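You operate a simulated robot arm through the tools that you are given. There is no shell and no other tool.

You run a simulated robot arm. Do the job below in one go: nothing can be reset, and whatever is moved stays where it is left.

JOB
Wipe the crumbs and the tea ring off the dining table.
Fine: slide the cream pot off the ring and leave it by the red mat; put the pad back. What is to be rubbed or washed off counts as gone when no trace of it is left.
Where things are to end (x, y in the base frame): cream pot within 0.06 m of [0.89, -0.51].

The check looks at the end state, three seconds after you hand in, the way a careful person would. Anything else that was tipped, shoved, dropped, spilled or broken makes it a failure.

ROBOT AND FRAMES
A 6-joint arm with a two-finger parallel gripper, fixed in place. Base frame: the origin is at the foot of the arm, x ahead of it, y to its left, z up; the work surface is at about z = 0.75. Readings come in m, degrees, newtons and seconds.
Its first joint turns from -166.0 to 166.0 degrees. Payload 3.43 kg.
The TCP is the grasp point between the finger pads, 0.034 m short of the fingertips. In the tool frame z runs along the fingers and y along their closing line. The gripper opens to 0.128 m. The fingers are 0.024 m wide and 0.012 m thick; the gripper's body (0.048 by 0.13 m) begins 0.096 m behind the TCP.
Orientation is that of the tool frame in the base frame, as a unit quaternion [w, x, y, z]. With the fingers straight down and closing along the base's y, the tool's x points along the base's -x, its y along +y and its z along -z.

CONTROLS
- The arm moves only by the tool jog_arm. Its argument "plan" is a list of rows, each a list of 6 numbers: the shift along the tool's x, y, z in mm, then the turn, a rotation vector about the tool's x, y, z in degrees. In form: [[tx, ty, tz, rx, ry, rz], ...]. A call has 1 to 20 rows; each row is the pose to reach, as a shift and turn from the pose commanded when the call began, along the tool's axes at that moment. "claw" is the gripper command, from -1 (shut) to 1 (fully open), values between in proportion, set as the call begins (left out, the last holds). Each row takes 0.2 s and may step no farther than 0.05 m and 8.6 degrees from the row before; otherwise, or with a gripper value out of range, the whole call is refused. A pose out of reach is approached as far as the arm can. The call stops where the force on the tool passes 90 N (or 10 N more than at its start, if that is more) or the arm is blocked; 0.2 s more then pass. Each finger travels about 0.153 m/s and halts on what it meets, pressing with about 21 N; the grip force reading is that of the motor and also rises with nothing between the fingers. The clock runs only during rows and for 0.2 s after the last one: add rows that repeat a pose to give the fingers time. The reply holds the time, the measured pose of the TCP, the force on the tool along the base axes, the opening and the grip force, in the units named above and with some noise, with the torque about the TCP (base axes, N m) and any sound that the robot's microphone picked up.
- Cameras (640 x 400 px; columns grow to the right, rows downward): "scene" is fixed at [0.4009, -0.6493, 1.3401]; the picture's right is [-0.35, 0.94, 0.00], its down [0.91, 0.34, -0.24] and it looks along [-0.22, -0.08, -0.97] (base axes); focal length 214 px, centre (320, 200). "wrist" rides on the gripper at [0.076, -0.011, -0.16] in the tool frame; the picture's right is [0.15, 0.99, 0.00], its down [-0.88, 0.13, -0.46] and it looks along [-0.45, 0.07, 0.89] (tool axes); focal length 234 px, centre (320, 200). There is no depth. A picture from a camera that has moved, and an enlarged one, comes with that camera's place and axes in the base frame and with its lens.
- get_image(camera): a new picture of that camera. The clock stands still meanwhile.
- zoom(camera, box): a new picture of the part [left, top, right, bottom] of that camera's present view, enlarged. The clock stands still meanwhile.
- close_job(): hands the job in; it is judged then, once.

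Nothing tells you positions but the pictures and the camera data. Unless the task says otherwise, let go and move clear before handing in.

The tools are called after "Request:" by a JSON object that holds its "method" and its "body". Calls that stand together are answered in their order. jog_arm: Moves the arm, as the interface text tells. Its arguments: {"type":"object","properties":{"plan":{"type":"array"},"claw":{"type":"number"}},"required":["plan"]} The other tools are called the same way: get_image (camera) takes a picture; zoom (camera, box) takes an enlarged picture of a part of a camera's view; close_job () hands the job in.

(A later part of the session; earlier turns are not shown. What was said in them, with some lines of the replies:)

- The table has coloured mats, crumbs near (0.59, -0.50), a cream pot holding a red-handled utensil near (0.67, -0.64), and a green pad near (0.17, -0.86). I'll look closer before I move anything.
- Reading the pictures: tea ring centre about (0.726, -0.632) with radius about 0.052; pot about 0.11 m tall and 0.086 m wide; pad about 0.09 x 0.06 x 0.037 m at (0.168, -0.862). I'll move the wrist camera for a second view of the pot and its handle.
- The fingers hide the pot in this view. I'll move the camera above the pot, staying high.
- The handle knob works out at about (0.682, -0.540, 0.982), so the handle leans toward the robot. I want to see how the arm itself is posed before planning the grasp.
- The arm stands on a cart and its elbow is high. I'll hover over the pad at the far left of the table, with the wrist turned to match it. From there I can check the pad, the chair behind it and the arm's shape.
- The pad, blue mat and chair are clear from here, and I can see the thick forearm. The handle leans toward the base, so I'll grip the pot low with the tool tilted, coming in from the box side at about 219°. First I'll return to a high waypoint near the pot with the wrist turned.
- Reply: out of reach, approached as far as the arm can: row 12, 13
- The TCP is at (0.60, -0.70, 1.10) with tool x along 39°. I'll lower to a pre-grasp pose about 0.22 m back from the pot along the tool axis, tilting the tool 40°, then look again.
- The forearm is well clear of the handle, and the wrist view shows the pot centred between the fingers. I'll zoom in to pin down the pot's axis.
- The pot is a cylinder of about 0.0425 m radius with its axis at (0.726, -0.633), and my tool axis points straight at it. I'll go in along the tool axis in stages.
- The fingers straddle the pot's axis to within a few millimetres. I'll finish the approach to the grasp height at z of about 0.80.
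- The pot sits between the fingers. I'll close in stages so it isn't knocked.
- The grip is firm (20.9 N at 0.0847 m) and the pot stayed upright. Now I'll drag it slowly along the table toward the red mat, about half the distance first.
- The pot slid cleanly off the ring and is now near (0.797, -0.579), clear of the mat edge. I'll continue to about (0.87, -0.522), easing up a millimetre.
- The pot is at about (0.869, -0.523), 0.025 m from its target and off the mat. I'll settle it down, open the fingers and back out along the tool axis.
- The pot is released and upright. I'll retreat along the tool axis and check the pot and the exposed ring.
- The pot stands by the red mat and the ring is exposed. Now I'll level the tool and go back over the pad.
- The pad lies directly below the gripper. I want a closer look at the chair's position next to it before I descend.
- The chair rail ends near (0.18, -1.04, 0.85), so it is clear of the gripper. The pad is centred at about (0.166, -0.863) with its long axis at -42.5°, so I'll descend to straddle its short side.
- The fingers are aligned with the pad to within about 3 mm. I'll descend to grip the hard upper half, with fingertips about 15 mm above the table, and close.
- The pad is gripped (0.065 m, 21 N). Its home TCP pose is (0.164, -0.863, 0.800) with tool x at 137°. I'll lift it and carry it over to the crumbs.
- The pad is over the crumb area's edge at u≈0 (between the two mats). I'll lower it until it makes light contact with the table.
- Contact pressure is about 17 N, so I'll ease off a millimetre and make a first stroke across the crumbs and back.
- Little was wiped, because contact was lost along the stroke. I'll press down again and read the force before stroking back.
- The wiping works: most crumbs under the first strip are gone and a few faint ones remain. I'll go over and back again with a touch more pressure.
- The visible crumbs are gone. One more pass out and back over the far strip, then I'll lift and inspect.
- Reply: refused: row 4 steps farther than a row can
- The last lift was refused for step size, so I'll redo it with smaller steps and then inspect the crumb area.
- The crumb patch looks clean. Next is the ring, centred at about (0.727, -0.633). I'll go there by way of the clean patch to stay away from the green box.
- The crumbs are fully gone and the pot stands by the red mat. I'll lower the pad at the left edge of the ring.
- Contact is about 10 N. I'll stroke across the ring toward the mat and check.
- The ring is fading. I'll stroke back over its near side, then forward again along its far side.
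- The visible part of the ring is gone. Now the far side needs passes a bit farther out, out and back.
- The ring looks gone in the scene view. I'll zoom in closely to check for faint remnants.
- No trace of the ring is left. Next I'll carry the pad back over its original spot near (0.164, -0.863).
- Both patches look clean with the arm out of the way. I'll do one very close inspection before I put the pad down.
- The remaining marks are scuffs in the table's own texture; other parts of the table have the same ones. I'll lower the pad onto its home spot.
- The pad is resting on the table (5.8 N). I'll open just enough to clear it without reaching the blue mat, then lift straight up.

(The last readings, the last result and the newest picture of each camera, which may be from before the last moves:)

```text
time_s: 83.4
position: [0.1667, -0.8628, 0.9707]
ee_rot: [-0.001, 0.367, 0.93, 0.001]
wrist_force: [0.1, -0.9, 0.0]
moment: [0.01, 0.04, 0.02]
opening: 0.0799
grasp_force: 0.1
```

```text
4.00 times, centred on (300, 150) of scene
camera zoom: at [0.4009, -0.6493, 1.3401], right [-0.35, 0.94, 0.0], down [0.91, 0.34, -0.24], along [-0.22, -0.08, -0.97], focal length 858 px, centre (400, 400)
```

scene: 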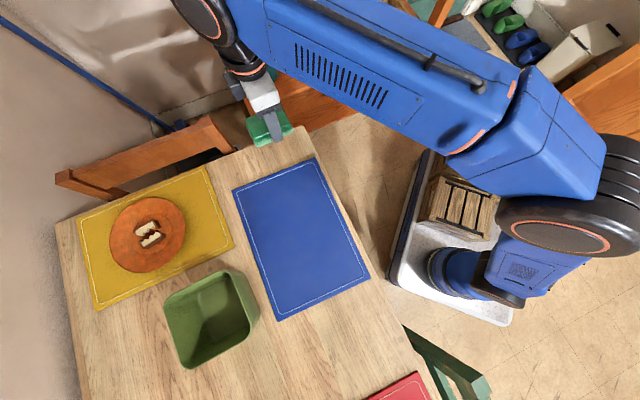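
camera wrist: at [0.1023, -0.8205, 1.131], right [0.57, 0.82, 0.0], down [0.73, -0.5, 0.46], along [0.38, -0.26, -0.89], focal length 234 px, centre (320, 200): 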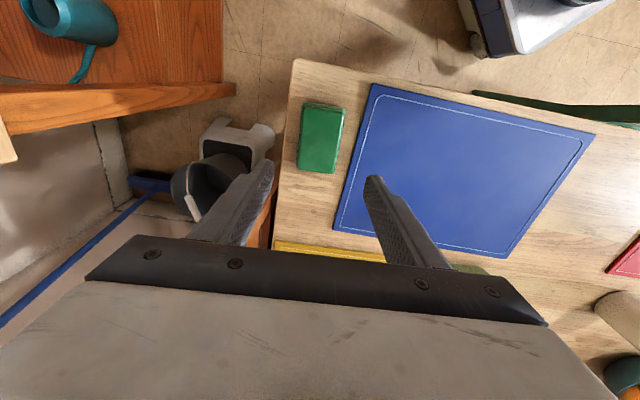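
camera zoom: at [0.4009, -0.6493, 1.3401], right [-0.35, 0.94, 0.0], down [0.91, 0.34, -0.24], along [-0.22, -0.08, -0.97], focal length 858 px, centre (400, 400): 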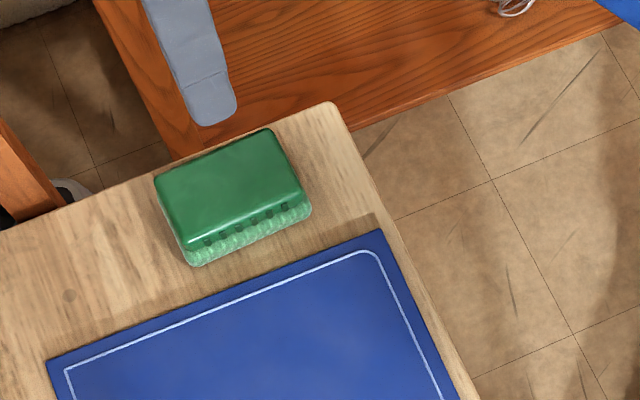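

The pad is back within about 2 mm of where it was. I'll move the arm clear and take a final look at the pot and the whole table.

Request:
{"method": "jog_arm", "body": {"plan": [[3.2, 44.1, -6.7, 0, 0, -3.58], [6.4, 88.2, -13.4, 0, 0, -7.16], [9.6, 132.3, -20, 0, 0, -10.74], [12.8, 176.4, -26.7, 0, 0, -14.32], [16, 220.5, -33.4, 0, 0, -17.9], [19.2, 264.6, -40, 0, 0, -21.48], [22.4, 308.7, -46.7, 0, 0, -25.06], [25.6, 352.8, -53.4, 0, 0, -28.64], [28.8, 396.9, -60, 0, 0, -32.22], [32, 441, -66.7, 0, 0, -35.8], [35.2, 485.1, -73.4, 0, 0, -39.38], [38.6, 529, -80, 0, 0, -43], [38.6, 529, -80, 0, 0, -43]], "claw": 1}}

Request:
{"method": "get_image", "body": {"camera": "wrist"}}

Request:
{"method": "get_image", "body": {"camera": "scene"}}

```text
time_s: 86.2
position: [0.4959, -0.448, 1.0517]
ee_rot: [0.0, -0.001, 1.0, 0.0]
wrist_force: [-1.0, 0.3, 0.2]
moment: [0.0, -0.02, 0.01]
opening: 0.1281
grasp_force: 0.1
```

```text
taken
camera wrist: at [0.4197, -0.4613, 1.2121], right [-0.15, 0.99, 0.0], down [0.88, 0.13, 0.46], along [0.45, 0.07, -0.89], focal length 234 px, centre (320, 200)
```

wrist: 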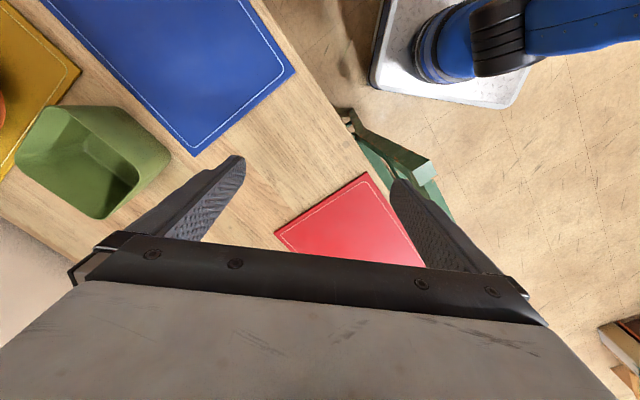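

```text
taken
```

scene: 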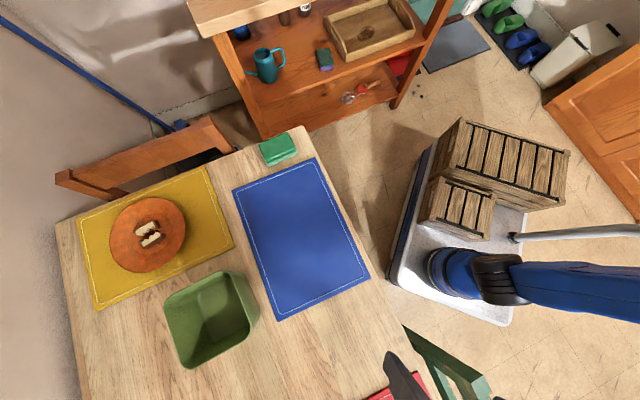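

Request:
{"method": "jog_arm", "body": {"plan": [[-40, -6, -8, 0, 0, 0], [-80, -12, -16, 0, 0, 0], [-120, -18, -24, 0, 0, 0], [-160, -24, -30, 0, 0, 0], [-195, -30, -30, 0, 0, 0], [-195, -30, -30, 0, 0, 0]]}}

Request:
{"method": "get_image", "body": {"camera": "wrist"}}

```text
time_s: 87.6
position: [0.6925, -0.4799, 1.0817]
ee_rot: [0.0, -0.001, 1.0, 0.0]
wrist_force: [0.0, -0.1, -0.2]
moment: [0.0, -0.03, 0.02]
opening: 0.1279
grasp_force: 0.1
```

```text
taken
camera wrist: at [0.6161, -0.4914, 1.2417], right [-0.15, 0.99, 0.0], down [0.88, 0.13, 0.46], along [0.45, 0.07, -0.89], focal length 234 px, centre (320, 200)
```

wrist: 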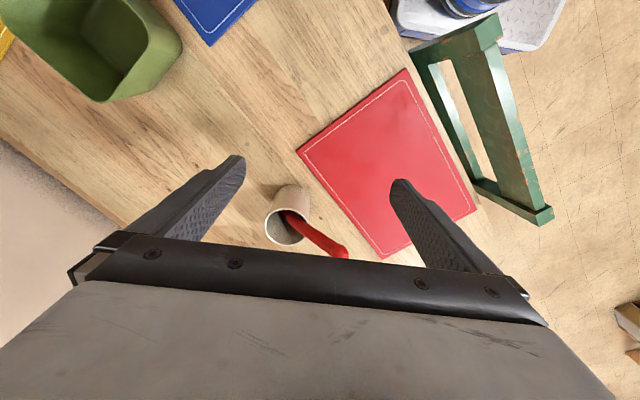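

The pot stands upright at about (0.87, -0.52), beside the mat. One last close look at the ring and crumb areas from this angle.

Request:
{"method": "zoom", "body": {"camera": "wrist", "box": [160, 60, 320, 160]}}

Request:
{"method": "zoom", "body": {"camera": "wrist", "box": [240, 20, 400, 120]}}

Request:
{"method": "zoom", "body": {"camera": "wrist", "box": [220, 150, 380, 260]}}

```text
4.00 times, centred on (240, 110) of wrist
camera zoom: at [0.6161, -0.4914, 1.2417], right [-0.15, 0.99, 0.0], down [0.88, 0.13, 0.46], along [0.45, 0.07, -0.89], focal length 937 px, centre (640, 560)
```

zoom: 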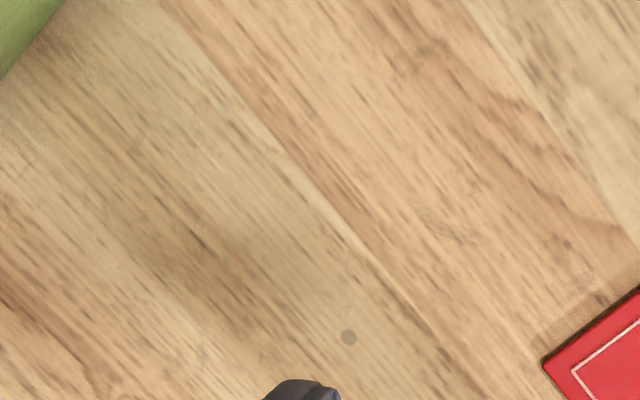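

```text
4.00 times, centred on (320, 70) of wrist
camera zoom: at [0.6161, -0.4914, 1.2417], right [-0.15, 0.99, 0.0], down [0.88, 0.13, 0.46], along [0.45, 0.07, -0.89], focal length 937 px, centre (320, 720)
```

zoom: 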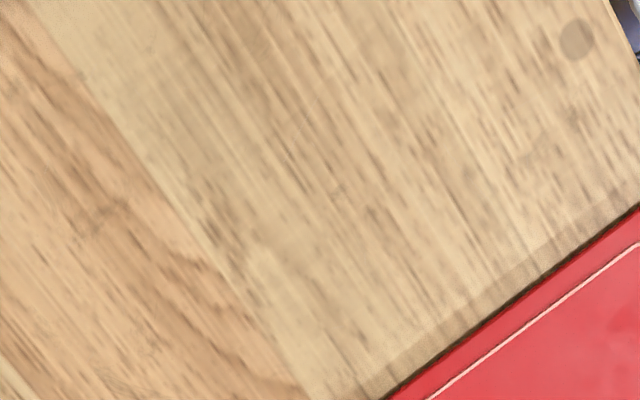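

```text
3.64 times, centred on (300, 205) of wrist
camera zoom: at [0.6161, -0.4914, 1.2417], right [-0.15, 0.99, 0.0], down [0.88, 0.13, 0.46], along [0.45, 0.07, -0.89], focal length 852 px, centre (393, 182)
```

zoom: 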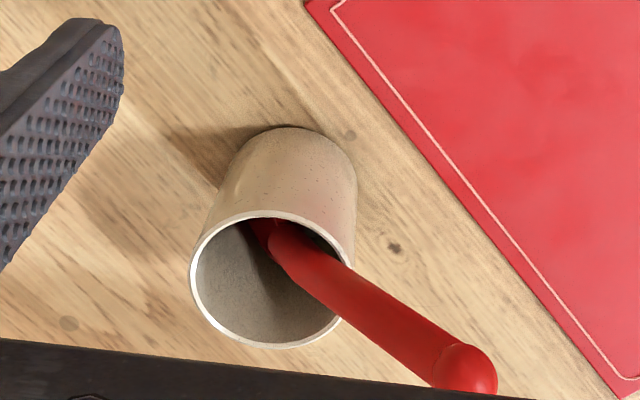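

Request:
{"method": "zoom", "body": {"camera": "scene", "box": [90, 320, 160, 364]}}

Request:
{"method": "zoom", "body": {"camera": "scene", "box": [270, 355, 330, 393]}}

Request:
{"method": "zoom", "body": {"camera": "scene", "box": [290, 310, 350, 348]}}

```text
9.09 times, centred on (125, 342) of scene
camera zoom: at [0.4009, -0.6493, 1.3401], right [-0.35, 0.94, 0.0], down [0.91, 0.34, -0.24], along [-0.22, -0.08, -0.97], focal length 1950 px, centre (2093, -1091)
```

zoom: 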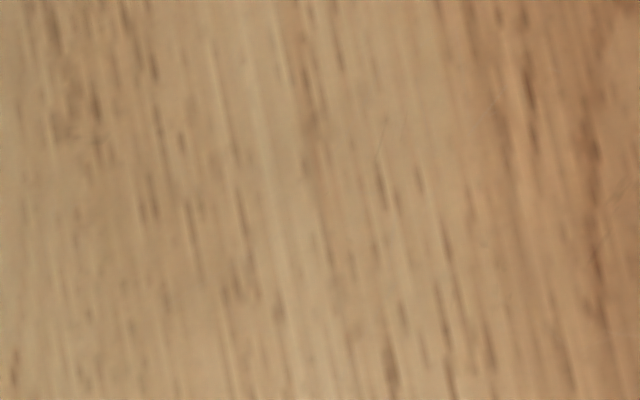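

```text
10.53 times, centred on (300, 374) of scene
camera zoom: at [0.4009, -0.6493, 1.3401], right [-0.35, 0.94, 0.0], down [0.91, 0.34, -0.24], along [-0.22, -0.08, -0.97], focal length 2258 px, centre (530, -1632)
```

zoom: 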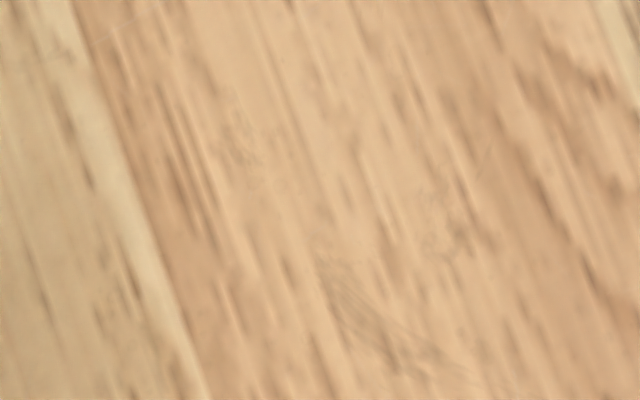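

```text
10.53 times, centred on (320, 329) of scene
camera zoom: at [0.4009, -0.6493, 1.3401], right [-0.35, 0.94, 0.0], down [0.91, 0.34, -0.24], along [-0.22, -0.08, -0.97], focal length 2258 px, centre (320, -1158)
```

zoom: 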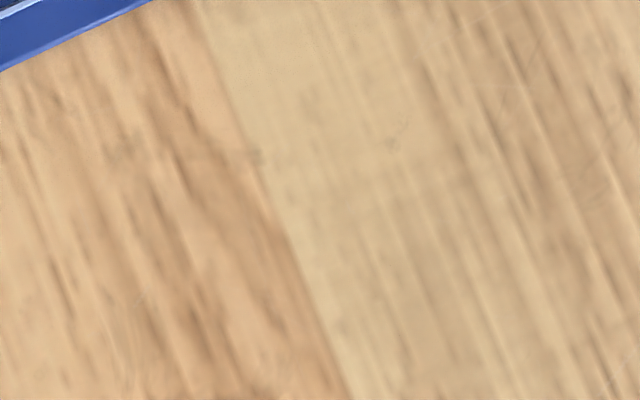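

The job is finished: the crumbs and the tea ring are both gone. The only marks left are scuffs in the table's own texture. The pot stands upright off the mat at about (0.87, -0.52), the pad is back in its place, and the arm is holding nothing and clear of everything. Handing in now.

Request:
{"method": "close_job", "body": {}}

```text
The job is handed in.
```

I wiped the crumbs and the tea ring off the table, and close-up pictures of both spots show no trace of either. I've handed the job in but haven't seen the check's result.

- **Cream pot:** it was slid off the ring and stands upright beside the red mat at about (0.87, -0.52). That is roughly 0.025 m from the target and clear of the mat.
- **Pad:** it is back on its original spot, within about 2 mm of where it started.
- **Everything else:** nothing else looked moved or disturbed in the last pictures, and the arm is clear with an empty, open gripper.

The faint grey marks still on the wood near the ring look like scuffs in the table's own surface. Similar ones show up in places I never wiped.
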